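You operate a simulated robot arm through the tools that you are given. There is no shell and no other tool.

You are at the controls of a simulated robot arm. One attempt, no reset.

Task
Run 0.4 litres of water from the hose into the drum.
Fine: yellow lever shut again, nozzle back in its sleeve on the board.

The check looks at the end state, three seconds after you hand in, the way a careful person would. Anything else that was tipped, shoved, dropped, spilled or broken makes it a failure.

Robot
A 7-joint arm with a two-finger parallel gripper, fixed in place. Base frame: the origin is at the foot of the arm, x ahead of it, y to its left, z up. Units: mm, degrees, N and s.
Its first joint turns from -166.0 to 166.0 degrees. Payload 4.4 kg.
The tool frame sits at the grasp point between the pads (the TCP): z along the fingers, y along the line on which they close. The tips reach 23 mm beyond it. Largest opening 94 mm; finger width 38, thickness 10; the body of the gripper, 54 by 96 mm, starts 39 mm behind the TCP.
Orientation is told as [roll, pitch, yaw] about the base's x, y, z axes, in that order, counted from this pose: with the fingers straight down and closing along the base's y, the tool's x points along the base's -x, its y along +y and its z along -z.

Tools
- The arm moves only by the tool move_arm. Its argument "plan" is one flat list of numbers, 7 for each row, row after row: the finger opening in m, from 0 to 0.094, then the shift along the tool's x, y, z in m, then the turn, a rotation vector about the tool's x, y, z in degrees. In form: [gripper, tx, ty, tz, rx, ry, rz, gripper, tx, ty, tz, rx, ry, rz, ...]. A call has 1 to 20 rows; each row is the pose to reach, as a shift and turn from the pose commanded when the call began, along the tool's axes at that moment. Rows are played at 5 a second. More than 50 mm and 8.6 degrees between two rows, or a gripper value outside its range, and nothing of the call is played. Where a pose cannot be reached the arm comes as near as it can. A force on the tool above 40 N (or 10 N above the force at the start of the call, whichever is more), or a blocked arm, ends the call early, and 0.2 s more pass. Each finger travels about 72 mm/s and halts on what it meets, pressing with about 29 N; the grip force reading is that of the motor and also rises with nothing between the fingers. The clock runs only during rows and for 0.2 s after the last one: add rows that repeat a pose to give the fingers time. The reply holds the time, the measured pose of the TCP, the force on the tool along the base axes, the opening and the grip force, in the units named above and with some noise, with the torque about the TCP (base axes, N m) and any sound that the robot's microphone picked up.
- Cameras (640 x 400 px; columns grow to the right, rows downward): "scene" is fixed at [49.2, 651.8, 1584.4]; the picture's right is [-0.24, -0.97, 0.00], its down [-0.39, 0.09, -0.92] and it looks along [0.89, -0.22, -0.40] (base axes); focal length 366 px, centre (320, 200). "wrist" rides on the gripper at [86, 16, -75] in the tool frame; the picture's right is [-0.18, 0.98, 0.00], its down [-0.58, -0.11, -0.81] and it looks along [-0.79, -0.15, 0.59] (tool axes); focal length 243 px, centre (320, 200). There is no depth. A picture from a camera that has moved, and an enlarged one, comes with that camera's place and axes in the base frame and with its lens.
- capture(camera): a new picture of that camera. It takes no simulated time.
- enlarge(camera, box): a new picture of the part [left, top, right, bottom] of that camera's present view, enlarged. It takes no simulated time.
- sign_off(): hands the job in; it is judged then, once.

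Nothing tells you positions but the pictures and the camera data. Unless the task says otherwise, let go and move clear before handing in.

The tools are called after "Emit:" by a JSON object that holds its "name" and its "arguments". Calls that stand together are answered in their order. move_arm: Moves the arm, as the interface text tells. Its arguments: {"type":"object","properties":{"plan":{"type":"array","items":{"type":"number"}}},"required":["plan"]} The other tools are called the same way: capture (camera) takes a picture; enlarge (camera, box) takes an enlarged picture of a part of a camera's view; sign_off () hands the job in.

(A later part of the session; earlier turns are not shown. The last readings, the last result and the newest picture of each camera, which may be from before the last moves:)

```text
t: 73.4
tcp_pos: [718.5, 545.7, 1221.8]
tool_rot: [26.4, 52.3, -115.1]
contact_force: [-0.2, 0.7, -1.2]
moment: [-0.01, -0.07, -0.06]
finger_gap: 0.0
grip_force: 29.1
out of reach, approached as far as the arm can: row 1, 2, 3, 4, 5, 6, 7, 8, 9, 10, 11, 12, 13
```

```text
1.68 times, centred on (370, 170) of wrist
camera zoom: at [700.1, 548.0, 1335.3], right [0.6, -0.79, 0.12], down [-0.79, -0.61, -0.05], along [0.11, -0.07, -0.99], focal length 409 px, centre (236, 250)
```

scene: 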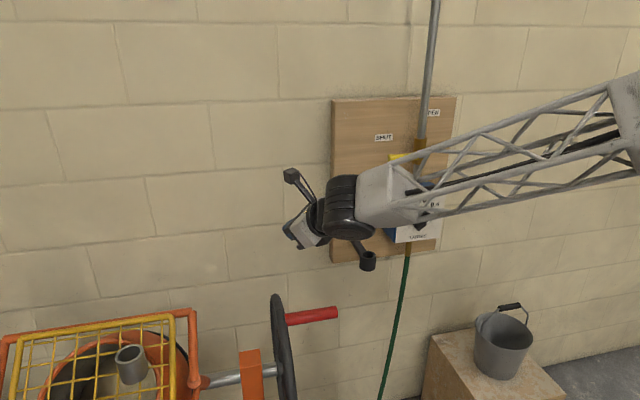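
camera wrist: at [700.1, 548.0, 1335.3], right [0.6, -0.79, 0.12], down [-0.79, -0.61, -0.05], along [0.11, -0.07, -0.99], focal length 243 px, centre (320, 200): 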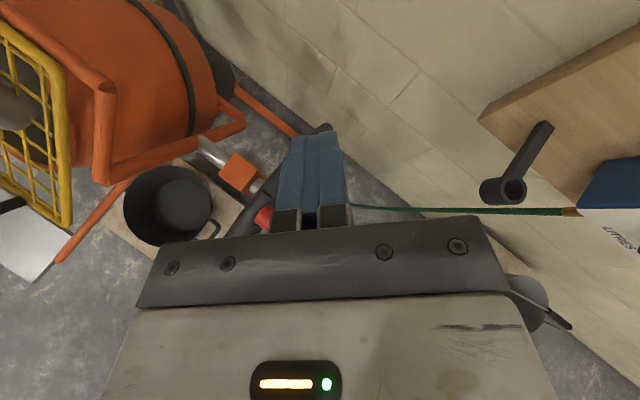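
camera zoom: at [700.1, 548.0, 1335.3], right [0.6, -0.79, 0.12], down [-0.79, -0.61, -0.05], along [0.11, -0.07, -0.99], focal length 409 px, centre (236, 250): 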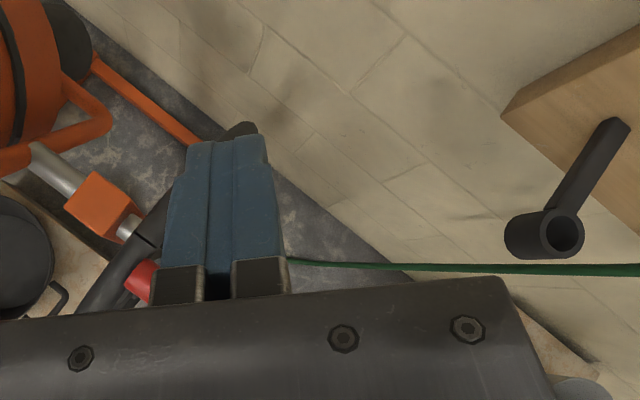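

Emit:
{"name": "move_arm", "arguments": {"plan": [0.03, -0.0172, 0.0264, -0.0327, 0, 0, 0, 0.06, -0.0345, 0.0528, -0.0654, 0, 0, 0, 0.06, -0.0517, 0.0792, -0.0981, 0, 0, 0, 0.06, -0.069, 0.1056, -0.1307, 0, 0, 0, 0.06, -0.0862, 0.132, -0.1634, 0, 0, 0, 0.06, -0.1035, 0.1584, -0.1961, 0, 0, 0, 0.06, -0.1207, 0.1848, -0.2288, 0, 0, 0, 0.06, -0.1207, 0.1848, -0.2288, 0, 0, 0]}}

Emit:
{"name": "capture", "arguments": {"camera": "scene"}}

Emit:
{"name": "capture", "arguments": {"camera": "wrist"}}

```text
t: 75.2
tcp_pos: [608.8, 243.3, 1252.2]
tool_rot: [0.1, 54.7, -144.2]
contact_force: [0.2, 0.6, 0.3]
moment: [-0.01, -0.03, 0.02]
finger_gap: 60.0
grip_force: 0.0
out of reach, approached as far as the arm can: row 2, 3, 4
```

```text
taken
```

scene: 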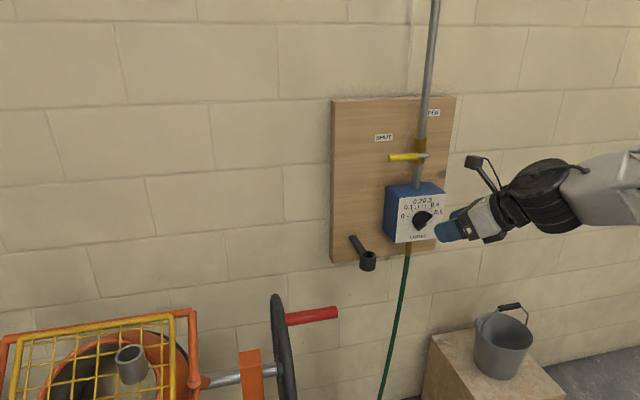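

```text
taken
camera wrist: at [609.2, 224.5, 1365.1], right [0.49, -0.86, -0.15], down [-0.87, -0.49, -0.01], along [-0.07, 0.14, -0.99], focal length 243 px, centre (320, 200)
```

wrist: 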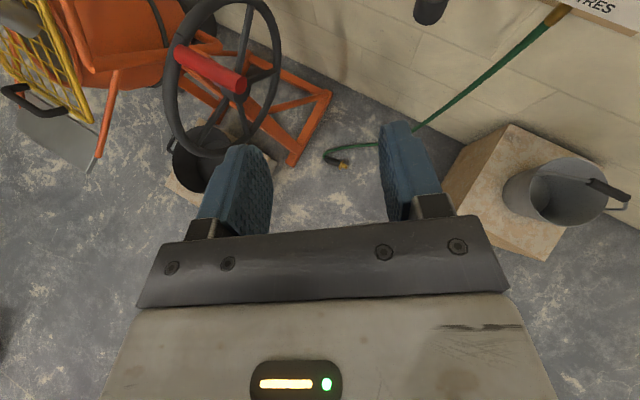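

The nozzle is lying on the floor at the end of its hose. I'll zoom in to locate it.

Emit:
{"name": "enlarge", "arguments": {"camera": "wrist", "box": [300, 120, 400, 190]}}

Emit:
{"name": "enlarge", "arguments": {"camera": "wrist", "box": [280, 0, 640, 200]}}

```text
5.71 times, centred on (350, 155) of wrist
camera zoom: at [609.2, 224.5, 1365.1], right [0.49, -0.86, -0.15], down [-0.87, -0.49, -0.01], along [-0.07, 0.14, -0.99], focal length 1386 px, centre (149, 457)
```

zoom: 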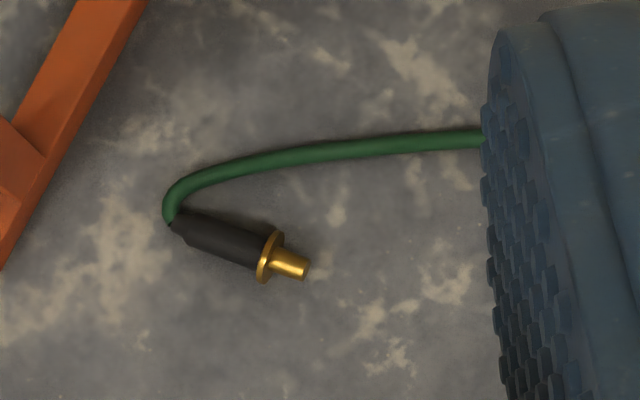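

```text
1.78 times, centred on (460, 100) of wrist
camera zoom: at [609.2, 224.5, 1365.1], right [0.49, -0.86, -0.15], down [-0.87, -0.49, -0.01], along [-0.07, 0.14, -0.99], focal length 431 px, centre (71, 378)
```

zoom: 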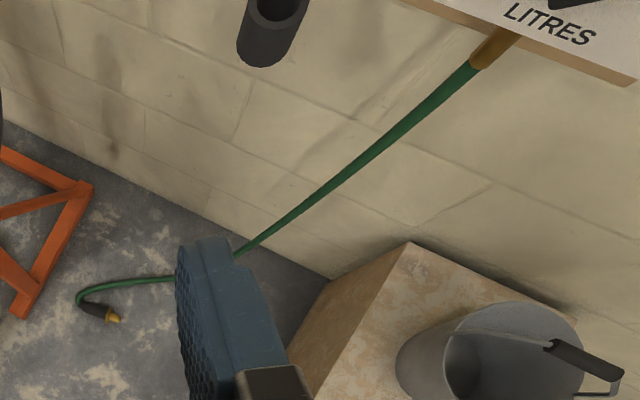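

The nozzle lies at about (735, 470) on the floor (z≈0), with its hose end toward +y. The failures fit a wrist singularity: they occur when the tool lines up with the forearm. So I'll keep the fingers angled sideways relative to the arm, and test that route empty-handed before touching the nozzle again.

Emit:
{"name": "move_arm", "arguments": {"plan": [0.06, 0.0024, 0.0009, 0.0147, -5.74, 0, 4.0, 0.06, 0.0047, 0.0019, 0.0294, -11.5, 0, 8.0, 0.06, 0.007, 0.0028, 0.0441, -17.2, 0, 12.0, 0.06, 0.0094, 0.0037, 0.0588, -22.9, 0, 16.1, 0.06, 0.0117, 0.0046, 0.0735, -28.7, 0, 20.1, 0.06, 0.0141, 0.0056, 0.0882, -34.4, 0, 24.1, 0.06, 0.0165, 0.0065, 0.1029, -40.2, 0, 28.1, 0.06, 0.0188, 0.0074, 0.1176, -45.9, 0, 32.1, 0.06, 0.0188, 0.0074, 0.1176, -45.9, 0, 32.1, 0.06, 0.0188, 0.0074, 0.1176, -45.9, 0, 32.1]}}

Emit:
{"name": "capture", "arguments": {"camera": "scene"}}

```text
t: 77.4
tcp_pos: [702.9, 302.7, 1199.1]
tool_rot: [0.3, 54.9, 160.0]
contact_force: [0.4, -0.2, 0.0]
moment: [0.02, 0.0, 0.0]
finger_gap: 59.9
grip_force: 0.1
out of reach, approached as far as the arm can: row 2, 3, 4
```

```text
taken
```

scene: 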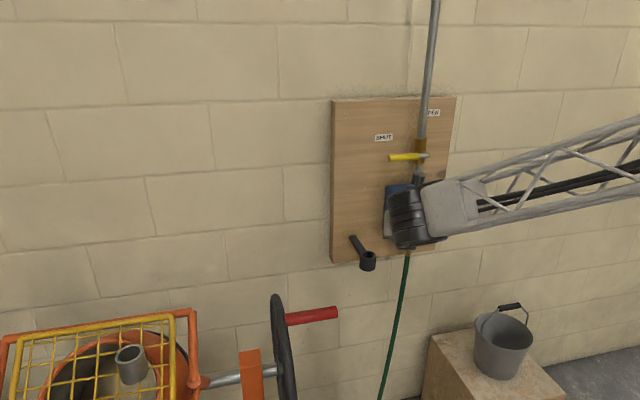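

Emit:
{"name": "move_arm", "arguments": {"plan": [0.06, 0, 0, 0, 0, 5, 0, 0.06, 0, 0, 0, 0, 10, 0, 0.06, 0.0092, -0.01, 0.0383, 0, 10, 0, 0.06, 0.0183, -0.02, 0.0767, 0, 10, 0, 0.06, 0.0275, -0.03, 0.115, 0, 10, 0, 0.06, 0.0367, -0.04, 0.1533, 0, 10, 0, 0.06, 0.0458, -0.05, 0.1917, 0, 10, 0, 0.06, 0.055, -0.0598, 0.23, 0, 10, 0, 0.06, 0.0359, -0.0598, 0.2434, 0, 10, 0, 0.06, 0.0168, -0.0598, 0.2568, 0, 10, 0, 0.06, -0.0023, -0.0598, 0.2702, 0, 10, 0, 0.06, 0.0223, -0.0598, 0.253, 0, 10, 0, 0.06, 0.0469, -0.0598, 0.2358, 0, 10, 0, 0.06, 0.0715, -0.0598, 0.2186, 0, 10, 0, 0.06, 0.0878, -0.0598, 0.207, 0, 10, 0, 0.06, 0.0878, -0.0598, 0.207, 0, 10, 0]}}

Emit:
{"name": "capture", "arguments": {"camera": "scene"}}

```text
t: 80.8
tcp_pos: [928.2, 281.2, 1149.1]
tool_rot: [0.3, 64.8, 160.2]
contact_force: [0.2, -0.6, 0.2]
moment: [0.0, 0.0, 0.0]
finger_gap: 60.2
grip_force: 0.2
```

```text
taken
```

scene: 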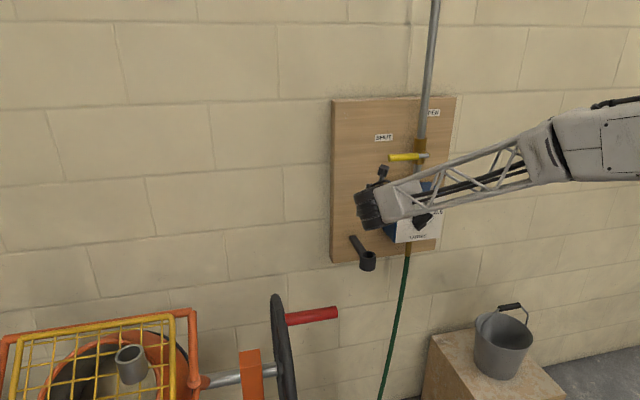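

The side-angled route works fully at the sleeve. Next I'll dry-run the swing to the tube with the same trick (heading 18° there).

Emit:
{"name": "move_arm", "arguments": {"plan": [0.06, -0.0006, 0, -0.0403, 0, 0, 0, 0.06, -0.0012, 0.0001, -0.0805, 0, 0, 0, 0.06, -0.0018, 0.0001, -0.1208, 0, 0, 0, 0.06, -0.0024, 0.0002, -0.161, 0, 0, 0, 0.06, -0.0145, -0.0328, -0.1868, 2.65, 0, -1.24, 0.06, -0.0265, -0.0658, -0.2127, 5.29, 0, -2.48, 0.06, -0.0386, -0.0988, -0.2385, 7.94, 0, -3.72, 0.06, -0.0507, -0.1317, -0.2643, 10.6, 0, -4.95, 0.06, -0.0627, -0.1647, -0.2902, 13.2, 0, -6.19, 0.06, -0.0748, -0.1977, -0.316, 15.9, 0, -7.43, 0.06, -0.0869, -0.2307, -0.3418, 18.5, 0, -8.67, 0.06, -0.099, -0.2637, -0.3676, 21.2, 0, -9.91, 0.06, -0.111, -0.2967, -0.3935, 23.8, 0, -11.1, 0.06, -0.1231, -0.3296, -0.4193, 26.5, 0, -12.4, 0.06, -0.1352, -0.3626, -0.4451, 29.1, 0, -13.6, 0.06, -0.1472, -0.3956, -0.471, 31.8, 0, -14.9, 0.06, -0.1593, -0.4286, -0.4968, 34.4, 0, -16.1, 0.06, -0.1593, -0.4286, -0.4968, 34.4, 0, -16.1]}}

Emit:
{"name": "capture", "arguments": {"camera": "wrist"}}

Emit:
{"name": "capture", "arguments": {"camera": "scene"}}

```text
t: 84.6
tcp_pos: [589.9, 863.2, 1220.2]
tool_rot: [0.3, 64.7, -162.1]
contact_force: [0.0, 0.0, -0.5]
moment: [-0.01, -0.03, -0.02]
finger_gap: 59.7
grip_force: 0.1
```

```text
taken
camera wrist: at [565.3, 838.5, 1330.3], right [0.23, -0.96, -0.16], down [-0.96, -0.2, -0.18], along [0.14, 0.2, -0.97], focal length 243 px, centre (320, 200)
```

wrist: 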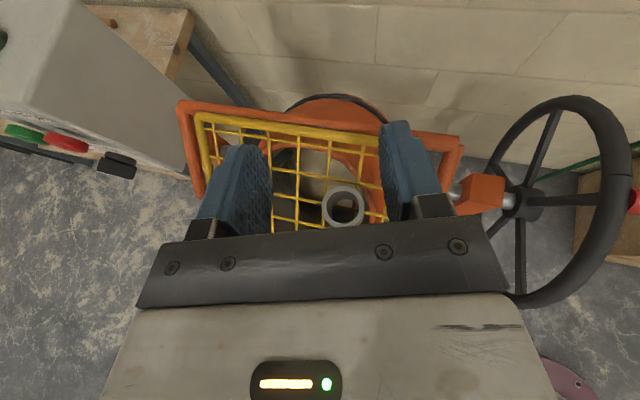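

```text
taken
```

scene: 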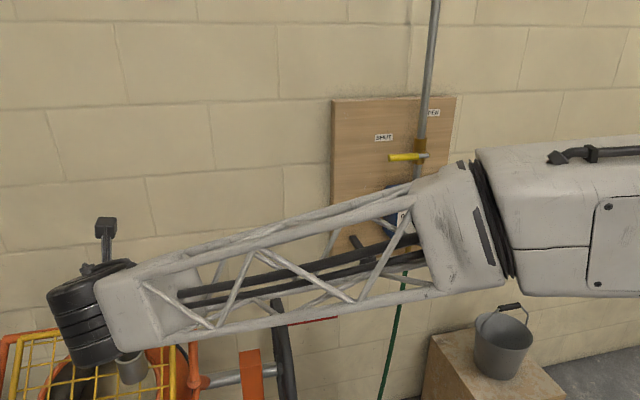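

Emit:
{"name": "move_arm", "arguments": {"plan": [0.06, -0.0204, 0, 0.0095, 0, 0, 0, 0.06, -0.0408, 0, 0.019, 0, 0, 0, 0.06, -0.0611, 0, 0.0286, 0, 0, 0, 0.06, -0.0815, 0, 0.0381, 0, 0, 0, 0.06, -0.0815, 0, 0.0381, 0, 0, 0]}}

Emit:
{"name": "capture", "arguments": {"camera": "wrist"}}

```text
t: 85.8
tcp_pos: [591.0, 863.5, 1124.7]
tool_rot: [0.3, 64.8, -162.1]
contact_force: [0.1, -0.1, -0.5]
moment: [0.0, 0.01, 0.01]
finger_gap: 59.8
grip_force: 0.0
```

```text
taken
camera wrist: at [567.0, 840.0, 1236.0], right [0.22, -0.96, -0.16], down [-0.96, -0.19, -0.18], along [0.14, 0.2, -0.97], focal length 243 px, centre (320, 200)
```

wrist: 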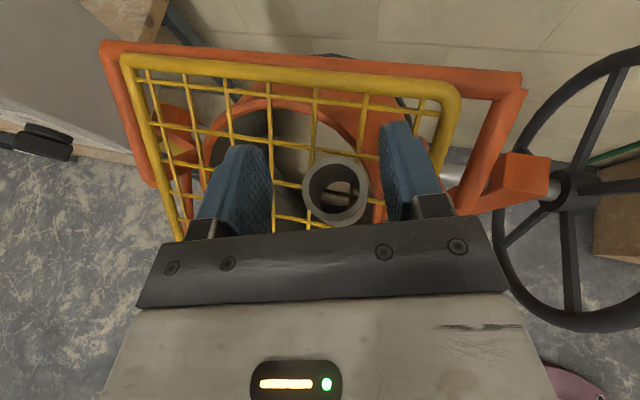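

The whole route is reachable side-angled, including z=1125 at the tube. Now I'll go back toward the fallen nozzle: rise clear of the grille, move over open floor, then point the tool down.

Emit:
{"name": "move_arm", "arguments": {"plan": [0.06, 0.0431, 0, -0.0201, 0, 0, 0, 0.06, 0.0861, 0, -0.0402, 0, 0, 0, 0.06, 0.0835, 0.044, -0.0536, 0, 0, 0, 0.06, 0.081, 0.088, -0.067, 0, 0, 0, 0.06, 0.0784, 0.132, -0.0805, 0, 0, 0, 0.06, 0.0758, 0.176, -0.0939, 0, 0, 0, 0.06, 0.0732, 0.22, -0.1073, 0, 0, 0, 0.06, 0.0706, 0.264, -0.1207, 0, 0, 0, 0.06, 0.068, 0.308, -0.1341, 0, 0, 0, 0.06, 0.0655, 0.352, -0.1476, 0, 0, 0, 0.06, 0.0629, 0.396, -0.161, 0, 0, 0, 0.06, 0.0629, 0.396, -0.161, 0, 0, 0]}}

Emit:
{"name": "move_arm", "arguments": {"plan": [0.06, 0, 0, 0, 0, -8, 0, 0.06, 0, 0, 0, 0, -16, 0, 0.06, 0, 0, 0, 0, -24, 0, 0.06, 0, 0, 0, 0, -32, 0, 0.06, 0, 0, 0, 0, -40, 0, 0.06, 0, 0, 0, 0, -48, 0, 0.06, 0, 0, 0, 0, -56, 0, 0.06, 0, 0, 0, 0, -64, 0, 0.06, 0, 0, 0, 0, -65, 0, 0.06, 0, 0, 0, 0, -65, 0]}}

Emit:
{"name": "capture", "arguments": {"camera": "scene"}}

Emit:
{"name": "capture", "arguments": {"camera": "wrist"}}

```text
t: 88.4
tcp_pos: [598.1, 450.3, 1251.9]
tool_rot: [0.3, 64.8, -162.0]
contact_force: [-0.1, 0.7, -0.5]
moment: [0.02, 0.02, -0.01]
finger_gap: 60.0
grip_force: 0.0
```

```text
t: 90.6
tcp_pos: [598.8, 449.5, 1253.5]
tool_rot: [0.0, -0.3, -162.4]
contact_force: [-0.4, 0.6, -0.4]
moment: [-0.03, 0.02, 0.02]
finger_gap: 59.9
grip_force: 0.1
```

```text
taken
```

scene: 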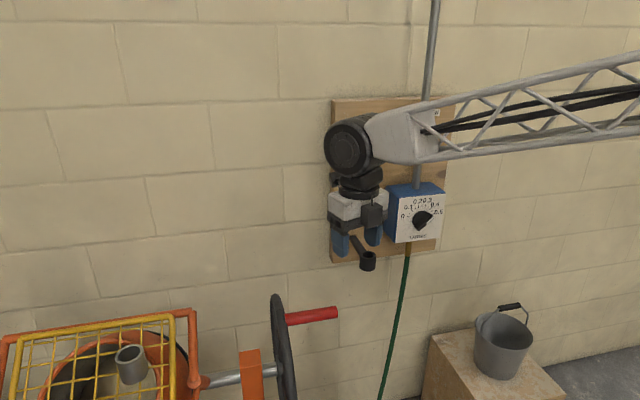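

```text
taken
camera wrist: at [685.5, 460.4, 1327.4], right [0.12, -0.99, 0.0], down [-0.58, -0.07, 0.81], along [-0.8, -0.1, -0.59], focal length 243 px, centre (320, 200)
```

wrist: 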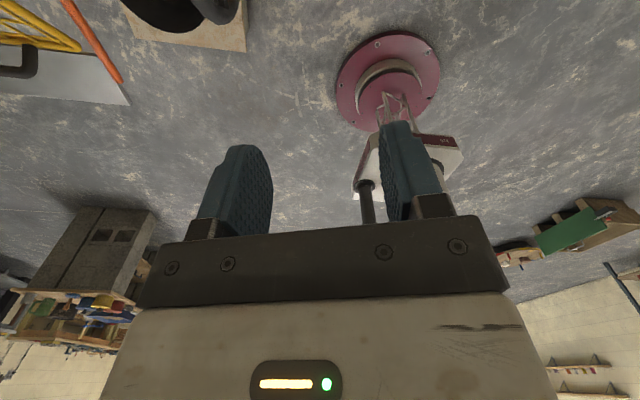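

The tool points straight down now. I'll test whether the wrist can turn so tool x faces the nozzle's hose end (about 99° azimuth).

Emit:
{"name": "move_arm", "arguments": {"plan": [0.06, 0, 0, 0, 0, 0, -8, 0.06, 0, 0, 0, 0, 0, -16, 0.06, 0, 0, 0, 0, 0, -24, 0.06, 0, 0, 0, 0, 0, -32, 0.06, 0, 0, 0, 0, 0, -40, 0.06, 0, 0, 0, 0, 0, -48, 0.06, 0, 0, 0, 0, 0, -56, 0.06, 0, 0, 0, 0, 0, -64, 0.06, 0, 0, 0, 0, 0, -72, 0.06, 0, 0, 0, 0, 0, -81, 0.06, 0, 0, 0, 0, 0, -81]}}

Emit:
{"name": "capture", "arguments": {"camera": "wrist"}}

```text
refused: row 10 steps farther than a row can; nothing moved
```

```text
taken
camera wrist: at [685.5, 460.4, 1327.4], right [0.12, -0.99, 0.0], down [-0.58, -0.07, 0.81], along [-0.8, -0.1, -0.59], focal length 243 px, centre (320, 200)
```

wrist: 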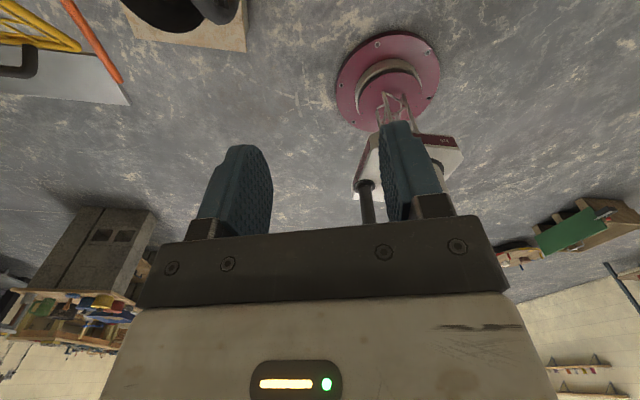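

Emit:
{"name": "move_arm", "arguments": {"plan": [0.06, -0.0188, 0.0097, 0, 0, 0, -8.1, 0.06, -0.0376, 0.0193, 0, 0, 0, -16.2, 0.06, -0.0564, 0.029, 0, 0, 0, -24.3, 0.06, -0.0752, 0.0386, 0, 0, 0, -32.4, 0.06, -0.094, 0.0483, 0, 0, 0, -40.5, 0.06, -0.1128, 0.058, 0, 0, 0, -48.6, 0.06, -0.1316, 0.0676, 0, 0, 0, -56.7, 0.06, -0.1504, 0.0773, 0, 0, 0, -64.8, 0.06, -0.1692, 0.0869, 0, 0, 0, -72.9, 0.06, -0.188, 0.0966, 0, 0, 0, -81, 0.06, -0.188, 0.0966, 0, 0, 0, -81]}}

Emit:
{"name": "capture", "arguments": {"camera": "wrist"}}

```text
t: 93.0
tcp_pos: [237.1, 476.8, 1183.8]
tool_rot: [11.1, 1.3, -112.5]
contact_force: [2.2, -0.3, 0.4]
moment: [0.0, 0.12, 0.0]
finger_gap: 60.1
grip_force: 0.1
out of reach, approached as far as the arm can: row 2, 3, 4, 5, 6, 7, 8, 9, 10, 11
```

```text
taken
camera wrist: at [271.0, 554.6, 1262.0], right [0.82, -0.54, 0.19], down [-0.47, -0.45, 0.76], along [-0.33, -0.71, -0.63], focal length 243 px, centre (320, 200)
```

wrist: 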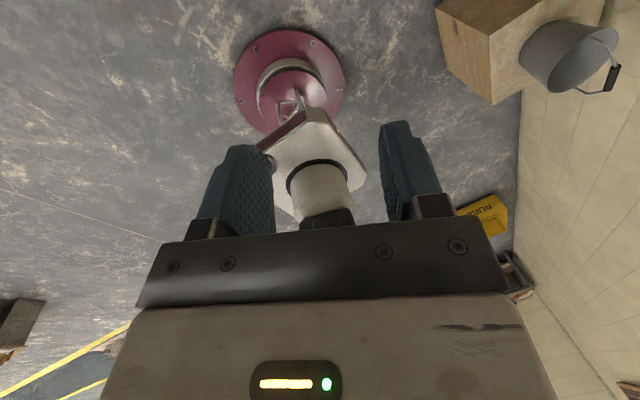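

That turn hits the last joint's limit, and the arm wandered off over free floor. The same orientation should be reachable by unwinding the other way, so I'll rotate back in steps and watch.

Emit:
{"name": "move_arm", "arguments": {"plan": [0.06, 0, 0, 0, 0, 0, 0, 0.06, 0, 0, 0, 0, 0, 8, 0.06, 0, 0, 0, 0, 0, 16, 0.06, 0, 0, 0, 0, 0, 24, 0.06, 0, 0, 0, 0, 0, 32, 0.06, 0, 0, 0, 0, 0, 40, 0.06, 0, 0, 0, 0, 0, 48, 0.06, 0, 0, 0, 0, 0, 56, 0.06, 0, 0, 0, 0, 0, 64, 0.06, 0, 0, 0, 0, 0, 72, 0.06, 0, 0, 0, 0, 0, 80]}}

Emit:
{"name": "capture", "arguments": {"camera": "scene"}}

```text
t: 95.4
tcp_pos: [234.2, 469.9, 1169.3]
tool_rot: [0.6, 11.2, 167.2]
contact_force: [0.5, -0.3, -1.5]
moment: [0.0, 0.02, 0.02]
finger_gap: 60.1
grip_force: 0.0
```

```text
taken
```

scene: 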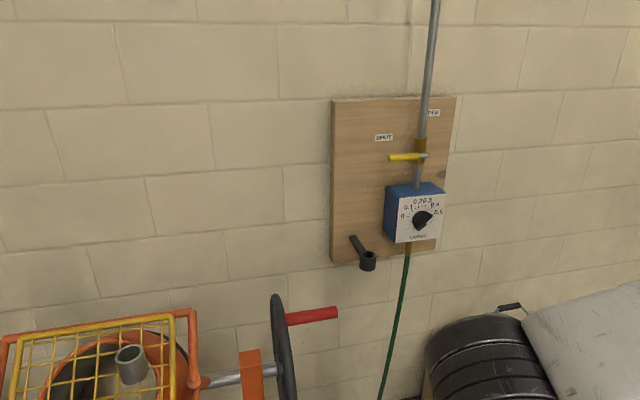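

Emit:
{"name": "move_arm", "arguments": {"plan": [0.06, 0, 0, 0, 0, -5.6, 0, 0.06, 0, 0, 0, 0, -11.2, 0, 0.06, 0, 0, 0, 0, -11.2, 0]}}

Emit:
{"name": "move_arm", "arguments": {"plan": [0.06, 0, 0, 0, 0, 0, 8, 0.06, 0, 0, 0, 0, 0, 16, 0.06, 0, 0, 0, 0, 0, 24, 0.06, 0, 0, 0, 0, 0, 32, 0.06, 0, 0, 0, 0, 0, 40, 0.06, 0, 0, 0, 0, 0, 48, 0.06, 0, 0, 0, 0, 0, 56, 0.06, 0, 0, 0, 0, 0, 64, 0.06, 0, 0, 0, 0, 0, 72, 0.06, 0, 0, 0, 0, 0, 80, 0.06, 0, 0, 0, 0, 0, 88, 0.06, 0, 0, 0, 0, 0, 96, 0.06, 0, 0, 0, 0, 0, 104, 0.06, 0, 0, 0, 0, 0, 112, 0.06, 0, 0, 0, 0, 0, 120, 0.06, 0, 0, 0, 0, 0, 128, 0.06, 0, 0, 0, 0, 0, 136, 0.06, 0, 0, 0, 0, 0, 144, 0.06, 0, 0, 0, 0, 0, 152, 0.06, 0, 0, 0, 0, 0, 160]}}

```text
t: 96.2
tcp_pos: [233.0, 469.7, 1170.3]
tool_rot: [0.6, -0.1, 167.3]
contact_force: [-0.5, -0.6, -0.6]
moment: [-0.01, -0.01, 0.0]
finger_gap: 59.9
grip_force: 0.1
```

```text
t: 100.4
tcp_pos: [232.9, 471.4, 1169.7]
tool_rot: [-0.6, 0.2, 7.2]
contact_force: [-0.1, 0.0, 0.3]
moment: [-0.01, -0.01, -0.01]
finger_gap: 60.0
grip_force: 0.1
```

Emit:
{"name": "move_arm", "arguments": {"plan": [0.06, -0.0158, -0.0185, 0.0245, 0, 0, 8, 0.06, -0.0315, -0.0371, 0.0491, 0, 0, 16, 0.06, -0.0473, -0.0556, 0.0736, 0, 0, 24, 0.06, -0.0631, -0.0741, 0.0982, 0, 0, 32, 0.06, -0.0789, -0.0926, 0.1227, 0, 0, 40, 0.06, -0.0946, -0.1112, 0.1473, 0, 0, 48, 0.06, -0.1104, -0.1297, 0.1718, 0, 0, 56, 0.06, -0.1262, -0.1482, 0.1964, 0, 0, 64, 0.06, -0.142, -0.1667, 0.2209, 0, 0, 72, 0.06, -0.1577, -0.1853, 0.2455, 0, 0, 80, 0.06, -0.1735, -0.2038, 0.27, 0, 0, 88, 0.06, -0.1735, -0.2038, 0.27, 0, 0, 88]}}

Emit:
{"name": "capture", "arguments": {"camera": "scene"}}

Emit:
{"name": "capture", "arguments": {"camera": "wrist"}}

```text
t: 103.0
tcp_pos: [432.3, 286.6, 899.9]
tool_rot: [-0.2, -0.6, -80.8]
contact_force: [0.5, 0.6, 0.1]
moment: [-0.02, -0.03, 0.0]
finger_gap: 59.9
grip_force: 0.0
```

```text
taken
```

scene: 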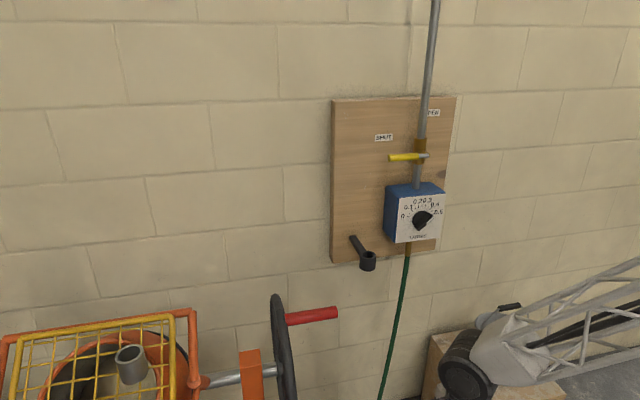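

```text
taken
camera wrist: at [435.3, 376.4, 973.3], right [1.0, -0.02, 0.0], down [-0.01, -0.58, 0.81], along [-0.02, -0.81, -0.58], focal length 243 px, centre (320, 200)
```

wrist: 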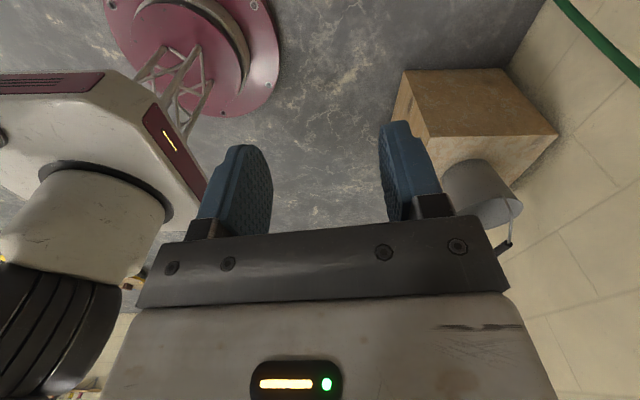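

The unwound branch reaches the needed orientation. I'll dry-run this branch's carry route, pitching the fingers up to face +y at height and moving over the tube, before touching the nozzle.

Emit:
{"name": "move_arm", "arguments": {"plan": [0.06, 0.0212, 0.0021, -0.035, 0, 0, 0, 0.06, 0.0425, 0.0043, -0.07, 0, 0, 0, 0.06, 0.0637, 0.0064, -0.105, 0, 7, 0, 0.06, 0.0849, 0.0086, -0.14, 0, 14, 0, 0.06, 0.1062, 0.0107, -0.175, 0, 21, 0, 0.06, 0.1274, 0.0128, -0.21, 0, 28, 0, 0.06, 0.1486, 0.015, -0.245, 0, 35, 0, 0.06, 0.1698, 0.0171, -0.28, 0, 42, 0, 0.06, 0.1911, 0.0193, -0.315, 0, 49, 0, 0.06, 0.2123, 0.0214, -0.35, 0, 57, 0, 0.06, 0.2123, 0.0214, -0.35, 0, 65, 0, 0.06, 0.2123, 0.0214, -0.35, 0, 65, 0]}}

Emit:
{"name": "capture", "arguments": {"camera": "wrist"}}

Emit:
{"name": "capture", "arguments": {"camera": "scene"}}

```text
t: 105.6
tcp_pos: [419.3, 505.9, 1245.7]
tool_rot: [-0.3, 64.6, -81.0]
contact_force: [0.6, -1.3, 0.3]
moment: [0.01, -0.01, 0.02]
finger_gap: 60.1
grip_force: 0.1
```

```text
taken
camera wrist: at [440.0, 479.2, 1356.1], right [0.98, 0.08, -0.17], down [0.05, -0.98, -0.18], along [-0.18, 0.17, -0.97], focal length 243 px, centre (320, 200)
```

wrist: 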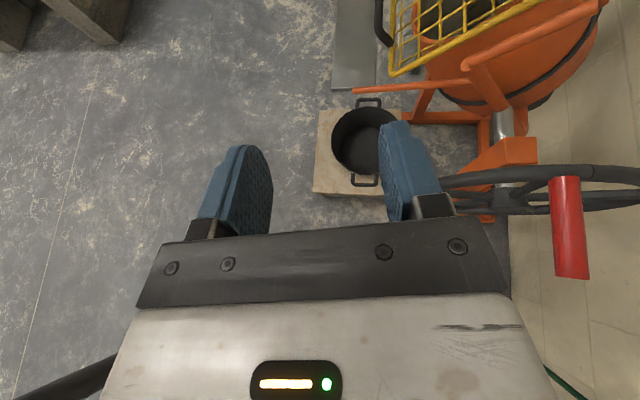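

```text
taken
```

scene: 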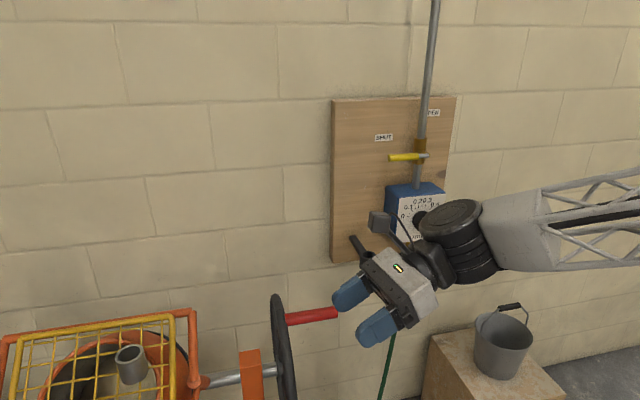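

Emit:
{"name": "move_arm", "arguments": {"plan": [0.06, 0.0115, 0.0263, 0.0329, 0, 0, 0, 0.06, 0.0231, 0.0526, 0.0657, 0, 0, 0, 0.06, 0.0346, 0.0789, 0.0986, 0, 0, 0, 0.06, 0.0462, 0.1052, 0.1315, 0, 0, 0, 0.06, 0.0577, 0.1314, 0.1643, 0, 0, 0, 0.06, 0.0693, 0.1577, 0.1972, 0, 0, 0, 0.06, 0.0808, 0.184, 0.2301, 0, 0, 0, 0.06, 0.0924, 0.2103, 0.2629, 0, 0, 0, 0.06, 0.1039, 0.2366, 0.2958, 0, 0, 0, 0.06, 0.0835, 0.2366, 0.3053, 0, 0, 0, 0.06, 0.0631, 0.2366, 0.3148, 0, 0, 0, 0.06, 0.0428, 0.2366, 0.3244, 0, 0, 0, 0.06, 0.0224, 0.2366, 0.3339, 0, 0, 0, 0.06, 0.0224, 0.2366, 0.3339, 0, 0, 0]}}

Emit:
{"name": "capture", "arguments": {"camera": "wrist"}}

Emit:
{"name": "capture", "arguments": {"camera": "scene"}}

```text
t: 108.6
tcp_pos: [602.0, 848.4, 1121.5]
tool_rot: [-0.5, 64.4, -81.3]
contact_force: [0.6, -0.9, 0.0]
moment: [0.01, 0.0, 0.02]
finger_gap: 60.0
grip_force: 0.0
```

```text
taken
camera wrist: at [622.5, 822.9, 1232.3], right [0.98, 0.08, -0.17], down [0.05, -0.98, -0.18], along [-0.18, 0.16, -0.97], focal length 243 px, centre (320, 200)
```

wrist: 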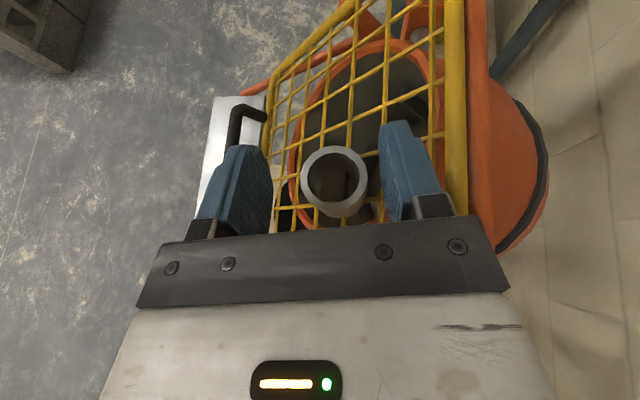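

```text
taken
```

scene: 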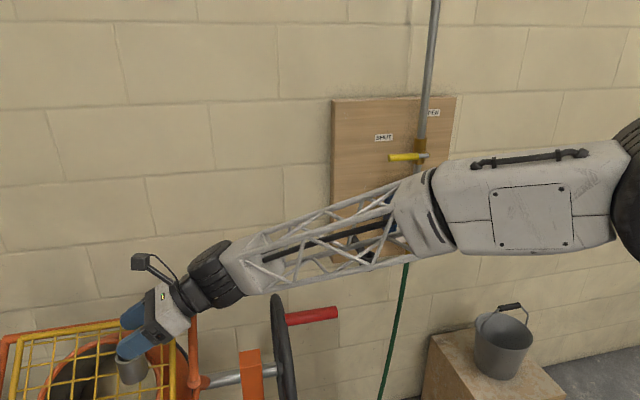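

The carry route works end to end in this branch. I'll reverse it and go down toward the nozzle.

Emit:
{"name": "move_arm", "arguments": {"plan": [0.06, 0.0431, 0, -0.0201, 0, 0, 0, 0.06, 0.0861, 0, -0.0402, 0, 0, 0, 0.06, 0.0746, -0.026, -0.0728, 0, 0, 0, 0.06, 0.0631, -0.052, -0.1053, 0, 0, 0, 0.06, 0.0515, -0.0781, -0.1379, 0, 0, 0, 0.06, 0.04, -0.1041, -0.1704, 0, 0, 0, 0.06, 0.0285, -0.1301, -0.203, 0, 0, 0, 0.06, 0.017, -0.1561, -0.2355, 0, 0, 0, 0.06, 0.0055, -0.1822, -0.2681, 0, 0, 0, 0.06, -0.0061, -0.2082, -0.3006, 0, 0, 0, 0.06, -0.0176, -0.2342, -0.3332, 0, 0, 0, 0.06, -0.0176, -0.2342, -0.3332, 0, 0, 0]}}

Emit:
{"name": "move_arm", "arguments": {"plan": [0.06, 0, 0, 0, 0, -8, 0, 0.06, 0, 0, 0, 0, -16, 0, 0.06, 0, 0, 0, 0, -24, 0, 0.06, 0, 0, 0, 0, -32, 0, 0.06, 0, 0, 0, 0, -40, 0, 0.06, 0, 0, 0, 0, -48, 0, 0.06, 0, 0, 0, 0, -56, 0, 0.06, 0, 0, 0, 0, -64, 0, 0.06, 0, 0, 0, 0, -65, 0]}}

```text
t: 111.2
tcp_pos: [420.3, 506.8, 1249.9]
tool_rot: [-0.6, 64.4, -81.1]
contact_force: [0.3, 0.6, -0.3]
moment: [-0.02, -0.01, 0.02]
finger_gap: 60.2
grip_force: 0.1
```

```text
t: 113.2
tcp_pos: [421.0, 507.8, 1252.5]
tool_rot: [-0.2, -0.7, -80.7]
contact_force: [-0.5, 0.0, 0.4]
moment: [-0.01, -0.01, 0.01]
finger_gap: 60.2
grip_force: 0.0
```

Emit:
{"name": "move_arm", "arguments": {"plan": [0.06, -0.0233, -0.0004, 0.0389, 0, 0, 0, 0.06, -0.0467, -0.0008, 0.0778, 0, 0, 0, 0.06, -0.07, -0.0013, 0.1167, 0, 0, 0, 0.06, -0.0933, -0.0017, 0.1556, 0, 0, 0, 0.06, -0.1167, -0.0021, 0.1944, 0, 0, 0, 0.06, -0.14, -0.0025, 0.2333, 0, 0, 0, 0.06, -0.1633, -0.003, 0.2722, 0, 0, 0, 0.06, -0.1867, -0.0034, 0.3111, 0, 0, 0, 0.06, -0.21, -0.0038, 0.35, 0, 0, 0, 0.06, -0.21, -0.0038, 0.4, 0, 0, 0, 0.06, -0.21, -0.0038, 0.45, 0, 0, 0, 0.06, -0.21, -0.0038, 0.5, 0, 0, 0, 0.06, -0.21, -0.0038, 0.55, 0, 0, 0, 0.06, -0.21, -0.0038, 0.6, 0, 0, 0, 0.06, -0.21, -0.0038, 0.65, 0, 0, 0, 0.06, -0.21, -0.0038, 0.7, 0, 0, 0, 0.06, -0.21, -0.0038, 0.75, 0, 0, 0, 0.06, -0.21, -0.0038, 0.8, 0, 0, 0, 0.06, -0.21, -0.0038, 0.85, 0, 0, 0, 0.06, -0.21, -0.0038, 0.85, 0, 0, 0]}}

Emit:
{"name": "capture", "arguments": {"camera": "scene"}}

Emit:
{"name": "capture", "arguments": {"camera": "wrist"}}

```text
t: 117.4
tcp_pos: [449.2, 287.2, 409.3]
tool_rot: [-0.3, -0.5, -80.7]
contact_force: [-0.8, -0.5, 0.0]
moment: [-0.01, 0.04, 0.0]
finger_gap: 60.1
grip_force: 0.0
```

```text
taken
```

scene: 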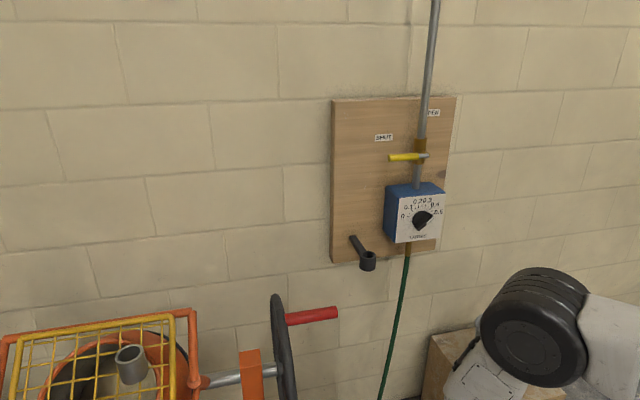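

```text
taken
camera wrist: at [450.7, 376.2, 482.5], right [1.0, -0.02, 0.0], down [-0.01, -0.58, 0.81], along [-0.02, -0.81, -0.58], focal length 243 px, centre (320, 200)
```

wrist: 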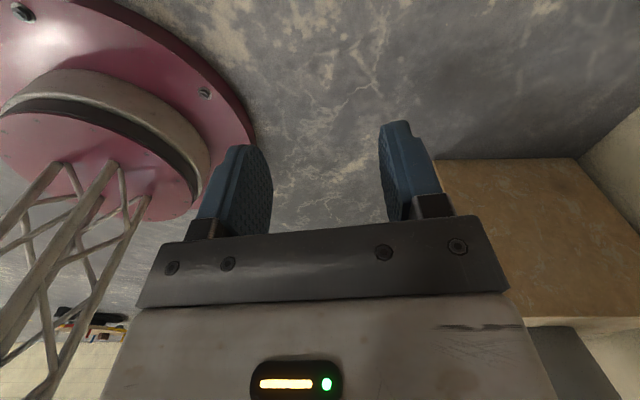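

Emit:
{"name": "move_arm", "arguments": {"plan": [0.06, 0.0148, 0.038, 0.0136, 0, 0, 0, 0.06, 0.0295, 0.0761, 0.0273, 0, 0, 0, 0.06, 0.0443, 0.1141, 0.0409, 0, 0, 0, 0.06, 0.059, 0.1521, 0.0545, 0, 0, 0, 0.06, 0.0738, 0.1901, 0.0681, 0, 0, 0, 0.06, 0.0885, 0.2282, 0.0818, 0, 0, 0, 0.06, 0.1033, 0.2662, 0.0954, 0, 0, 0, 0.06, 0.118, 0.3042, 0.109, 0, 0, 0, 0.06, 0.118, 0.3042, 0.15, 0, 0, 0, 0.06, 0.118, 0.3042, 0.2, 0, 0, 0, 0.06, 0.118, 0.3042, 0.24, 0, 0, 0, 0.06, 0.118, 0.3042, 0.24, 0, 0, 0]}}

Emit:
{"name": "capture", "arguments": {"camera": "wrist"}}

Emit:
{"name": "capture", "arguments": {"camera": "scene"}}

```text
t: 120.0
tcp_pos: [732.2, 456.0, 161.5]
tool_rot: [-0.1, -0.6, -80.6]
contact_force: [-0.5, 0.0, 0.9]
moment: [0.02, 0.06, -0.01]
finger_gap: 60.1
grip_force: 0.0
```

```text
taken
camera wrist: at [733.8, 544.8, 234.5], right [1.0, -0.02, 0.0], down [-0.01, -0.58, 0.81], along [-0.02, -0.81, -0.58], focal length 243 px, centre (320, 200)
```

wrist: 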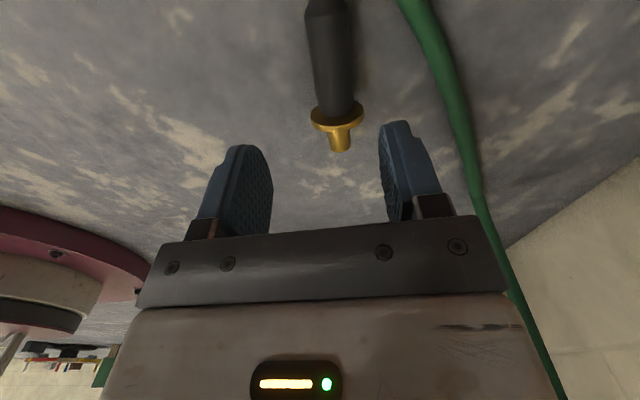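

```text
taken
```

scene: 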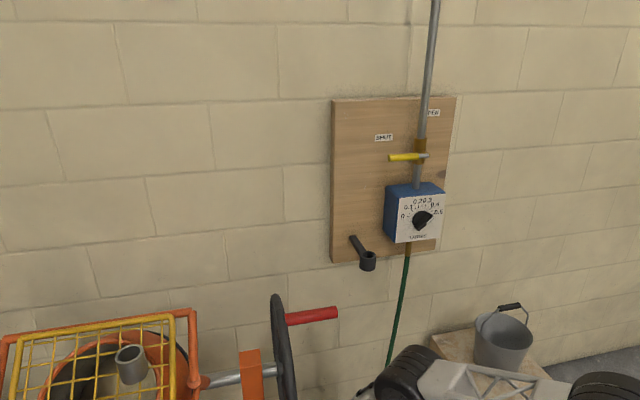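

Emit:
{"name": "enlarge", "arguments": {"camera": "wrist", "box": [260, 0, 420, 170]}}

```text
2.35 times, centred on (340, 85) of wrist
camera zoom: at [733.8, 544.8, 234.5], right [1.0, -0.02, 0.0], down [-0.01, -0.58, 0.81], along [-0.02, -0.81, -0.58], focal length 571 px, centre (273, 471)
```

zoom: 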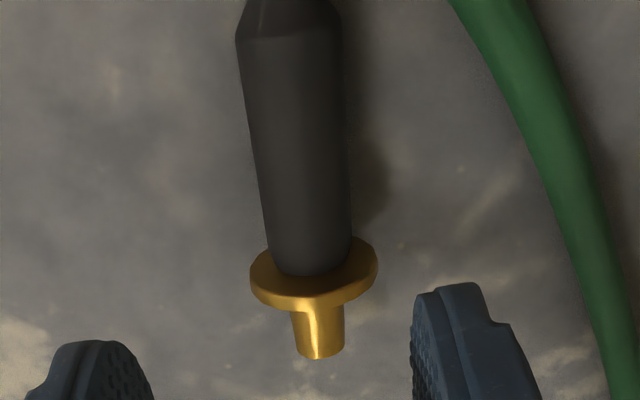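

The nozzle is clearly in view and 2.4° off the tool axis. I'll shift over its body, lean the tool 25° to match the later placing pitch, and descend to z≈85.

Emit:
{"name": "move_arm", "arguments": {"plan": [0.06, -0.0046, 0.0026, 0, 0, -8, 0.8, 0.06, -0.0092, 0.0052, 0, 0, -16, 1.6, 0.06, -0.0137, 0.0078, 0, 0, -24, 2.4, 0.06, -0.0137, 0.0078, 0.02, 0, -25, 2.4, 0.06, -0.0137, 0.0078, 0.04, 0, -25, 2.4, 0.06, -0.0137, 0.0078, 0.06, 0, -25, 2.4, 0.06, -0.0137, 0.0078, 0.075, 0, -25, 2.4, 0.06, -0.0137, 0.0078, 0.075, 0, -25, 2.4]}}

Emit:
{"name": "capture", "arguments": {"camera": "wrist"}}

Emit:
{"name": "capture", "arguments": {"camera": "scene"}}

```text
t: 121.8
tcp_pos: [740.3, 440.2, 86.5]
tool_rot: [0.4, -25.5, -83.2]
contact_force: [-0.2, -0.4, 0.1]
moment: [-0.02, -0.03, -0.03]
finger_gap: 59.9
grip_force: 0.0
```

```text
taken
camera wrist: at [741.8, 552.9, 116.8], right [1.0, -0.05, 0.09], down [-0.09, -0.19, 0.98], along [-0.03, -0.98, -0.19], focal length 243 px, centre (320, 200)
```

wrist: 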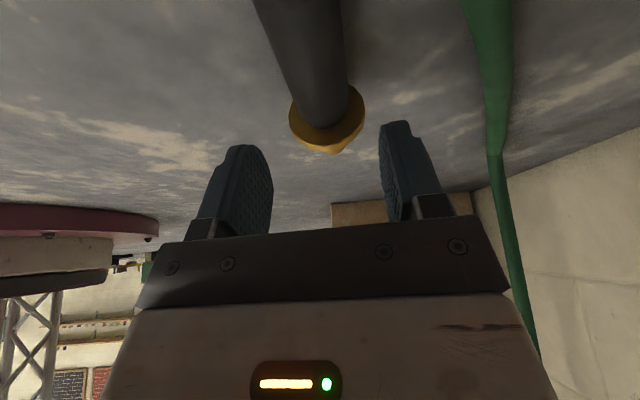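

```text
taken
```

scene: 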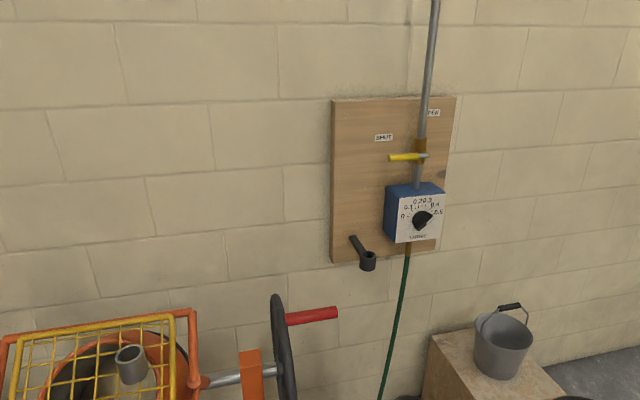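

Centred on the nozzle. I'll descend the last ~51 mm gently; contact will stop the move.

Emit:
{"name": "move_arm", "arguments": {"plan": [0.06, 0.0036, 0, 0.0096, 0, 0, 0, 0.06, 0.0072, 0, 0.0192, 0, 0, 0, 0.06, 0.0108, 0, 0.0287, 0, 0, 0, 0.06, 0.0144, 0, 0.0383, 0, 0, 0, 0.06, 0.0162, 0, 0.0431, 0, 0, 0, 0.06, 0.018, 0, 0.0479, 0, 0, 0, 0.06, 0.018, 0, 0.0479, 0, 0, 0]}}

Emit:
{"name": "capture", "arguments": {"camera": "wrist"}}

```text
t: 123.4
tcp_pos: [740.6, 436.1, 35.5]
tool_rot: [0.4, -25.6, -83.1]
contact_force: [1.1, -0.4, -0.4]
moment: [0.04, 0.01, 0.01]
finger_gap: 59.9
grip_force: 0.1
```

```text
taken
camera wrist: at [742.2, 548.2, 65.1], right [1.0, -0.05, 0.09], down [-0.09, -0.19, 0.98], along [-0.03, -0.98, -0.19], focal length 243 px, centre (320, 200)
```

wrist: 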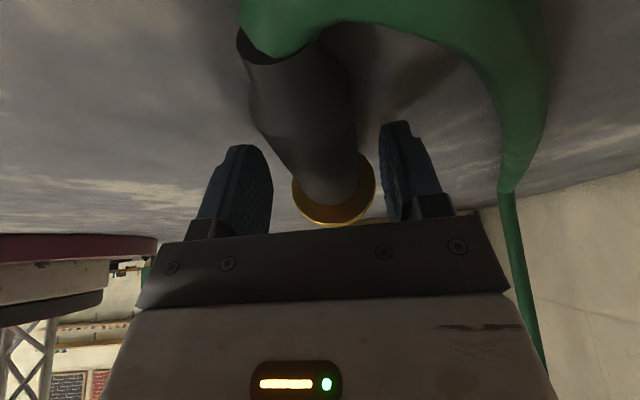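

Emit:
{"name": "move_arm", "arguments": {"plan": [0.06, 0.0013, 0, 0.0027, 0, 0, 0, 0.045, 0.0013, 0, 0.0027, 0, 0, 0, 0.03, 0.0013, 0, 0.0027, 0, 0, 0, 0.015, 0.0013, 0, 0.0027, 0, 0, 0, 0, 0.0013, 0, 0.0027, 0, 0, 0, 0, 0.0013, 0, 0.0027, 0, 0, 0, 0, 0.0013, 0, 0.0027, 0, 0, 0]}}

Emit:
{"name": "capture", "arguments": {"camera": "wrist"}}

```text
t: 125.0
tcp_pos: [739.9, 436.8, 32.7]
tool_rot: [0.4, -25.6, -83.1]
contact_force: [1.5, 1.5, 3.0]
moment: [-0.03, -0.02, -0.01]
finger_gap: 32.9
grip_force: 29.4
```

```text
taken
camera wrist: at [742.5, 548.6, 62.7], right [1.0, -0.05, 0.09], down [-0.09, -0.19, 0.98], along [-0.03, -0.98, -0.19], focal length 243 px, centre (320, 200)
```

wrist: 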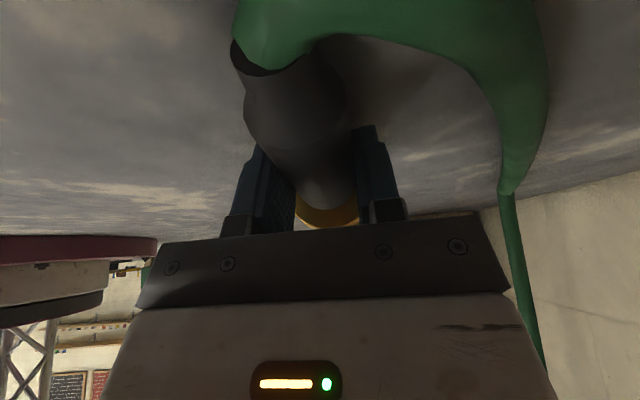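

Gripped again (32.9 mm gap). I'll lift vertically and slowly.

Emit:
{"name": "move_arm", "arguments": {"plan": [0, -0.0042, 0, -0.0091, 0, 0, 0, 0, -0.0127, 0, -0.0272, 0, 0, 0, 0, -0.0212, 0, -0.0453, 0, 0, 0, 0, -0.0317, 0, -0.068, 0, 0, 0, 0, -0.0423, 0, -0.0906, 0, 0, 0, 0, -0.055, 0, -0.1178, 0, 0, 0, 0, -0.055, 0, -0.1178, 0, 0, 0]}}

Emit:
{"name": "capture", "arguments": {"camera": "wrist"}}

```text
t: 126.6
tcp_pos: [738.3, 438.0, 166.0]
tool_rot: [0.5, -25.6, -83.2]
contact_force: [0.6, 0.4, -2.3]
moment: [0.0, 0.02, 0.0]
finger_gap: 32.9
grip_force: 29.2
```

```text
taken
camera wrist: at [741.2, 549.4, 195.3], right [1.0, -0.05, 0.09], down [-0.09, -0.19, 0.98], along [-0.03, -0.98, -0.19], focal length 243 px, centre (320, 200)
```

wrist: 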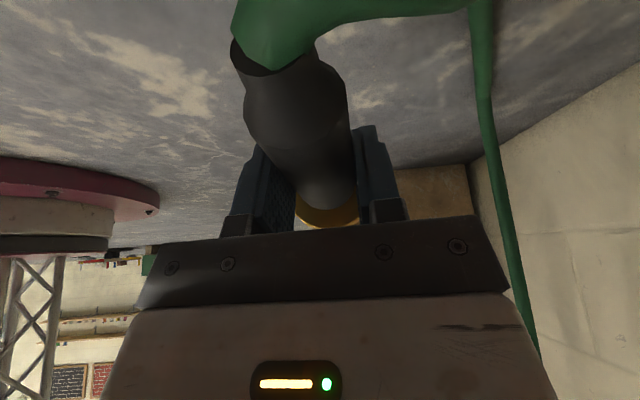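

Emit:
{"name": "move_arm", "arguments": {"plan": [0, -0.0148, -0.0218, -0.0122, 0, 0, 0, 0, -0.0297, -0.0435, -0.0245, 0, 0, 0, 0, -0.0445, -0.0653, -0.0367, 0, 0, 0, 0, -0.0594, -0.0871, -0.0489, 0, 0, 0, 0, -0.0742, -0.1089, -0.0612, 0, 2.5, 0, 0, -0.0891, -0.1306, -0.0734, 0, 5, 0, 0, -0.1039, -0.1524, -0.0857, 0, 7.5, 0, 0, -0.1187, -0.1742, -0.0979, 0, 10, 0, 0, -0.1336, -0.1959, -0.1101, 0, 12.5, 0, 0, -0.1484, -0.2177, -0.1224, 0, 15, 0, 0, -0.1633, -0.2395, -0.1346, 0, 17.5, 0, 0, -0.1781, -0.2613, -0.1468, 0, 20, 0, 0, -0.1929, -0.283, -0.1591, 0, 22.5, 0, 0, -0.2078, -0.3048, -0.1713, 0, 25, 0, 0, -0.2078, -0.3048, -0.1713, 0, 25, 0]}}

Emit:
{"name": "capture", "arguments": {"camera": "wrist"}}

Emit:
{"name": "capture", "arguments": {"camera": "scene"}}

```text
t: 129.8
tcp_pos: [449.3, 288.7, 403.3]
tool_rot: [0.2, -0.5, -83.1]
contact_force: [0.4, 0.4, -1.4]
moment: [0.01, 0.0, 0.01]
finger_gap: 32.9
grip_force: 29.0
```

```text
taken
camera wrist: at [453.9, 377.8, 477.5], right [1.0, -0.06, 0.01], down [-0.04, -0.58, 0.81], along [-0.05, -0.81, -0.58], focal length 243 px, centre (320, 200)
```

wrist: 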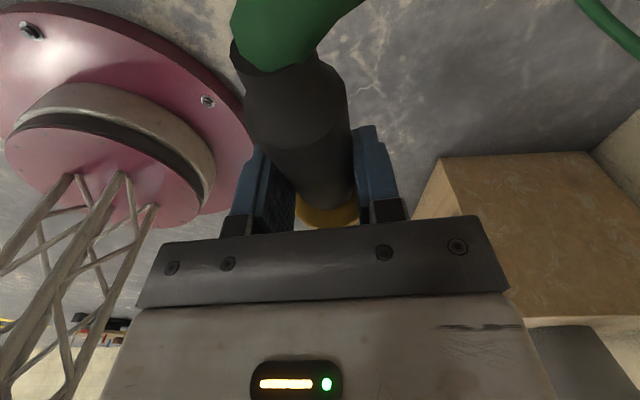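

```text
taken
```

scene: 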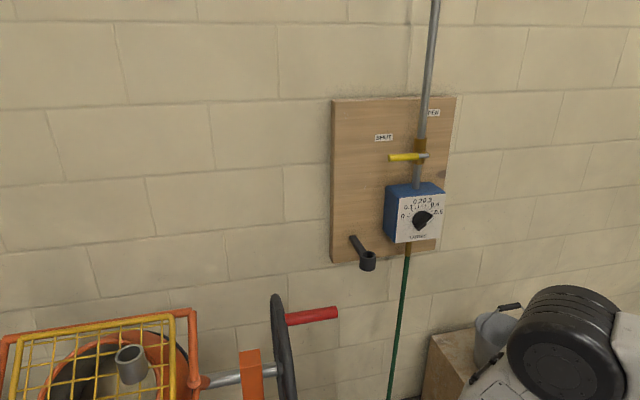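

Emit:
{"name": "move_arm", "arguments": {"plan": [0, 0, 0, -0.015, 0, 0, 0, 0, 0, 0, -0.04, 0, 0, 0, 0, 0, 0, -0.07, 0, 0, 0, 0, 0, 0, -0.1, 0, 0, 0, 0, 0, 0, -0.13, 0, 0, 0, 0, 0, 0, -0.16, 0, 0, 0, 0, 0, 0, -0.19, 0, 0, 0, 0, 0, 0, -0.22, 0, 0, 0, 0, 0, 0, -0.25, 0, 0, 0, 0, 0, 0, -0.28, 0, 0, 0, 0, 0, 0, -0.31, 0, 0, 0, 0, 0, 0, -0.34, 0, 0, 0, 0, 0, 0, -0.37, 0, 0, 0, 0, 0, 0, -0.4, 0, 0, 0, 0, 0, 0, -0.43, 0, 0, 0, 0, 0, 0, -0.46, 0, 0, 0, 0, 0, 0, -0.485, 0, 0, 0, 0, 0, 0, -0.5, 0, 0, 0, 0, 0, 0, -0.5, 0, 0, 0]}}

Emit:
{"name": "capture", "arguments": {"camera": "scene"}}

Emit:
{"name": "capture", "arguments": {"camera": "wrist"}}

```text
t: 133.8
tcp_pos: [444.8, 292.0, 906.0]
tool_rot: [0.3, -0.5, -83.1]
contact_force: [-0.4, 0.4, -2.6]
moment: [-0.01, 0.05, -0.03]
finger_gap: 32.7
grip_force: 29.2
```

```text
taken
```

scene: 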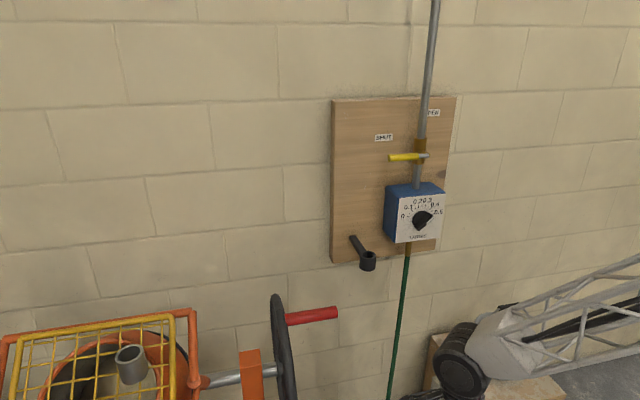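

```text
taken
camera wrist: at [450.0, 381.4, 980.1], right [1.0, -0.06, 0.01], down [-0.04, -0.58, 0.81], along [-0.05, -0.81, -0.58], focal length 243 px, centre (320, 200)
```

wrist: 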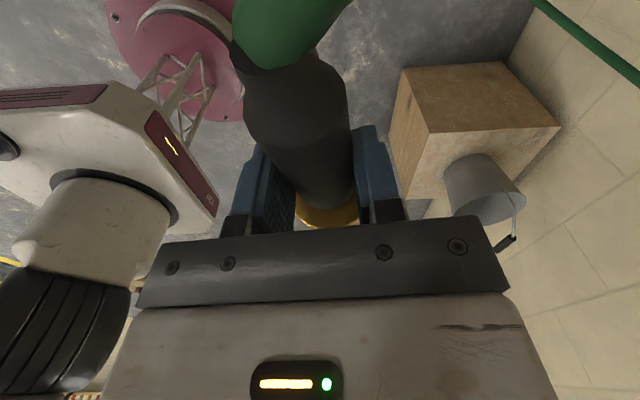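

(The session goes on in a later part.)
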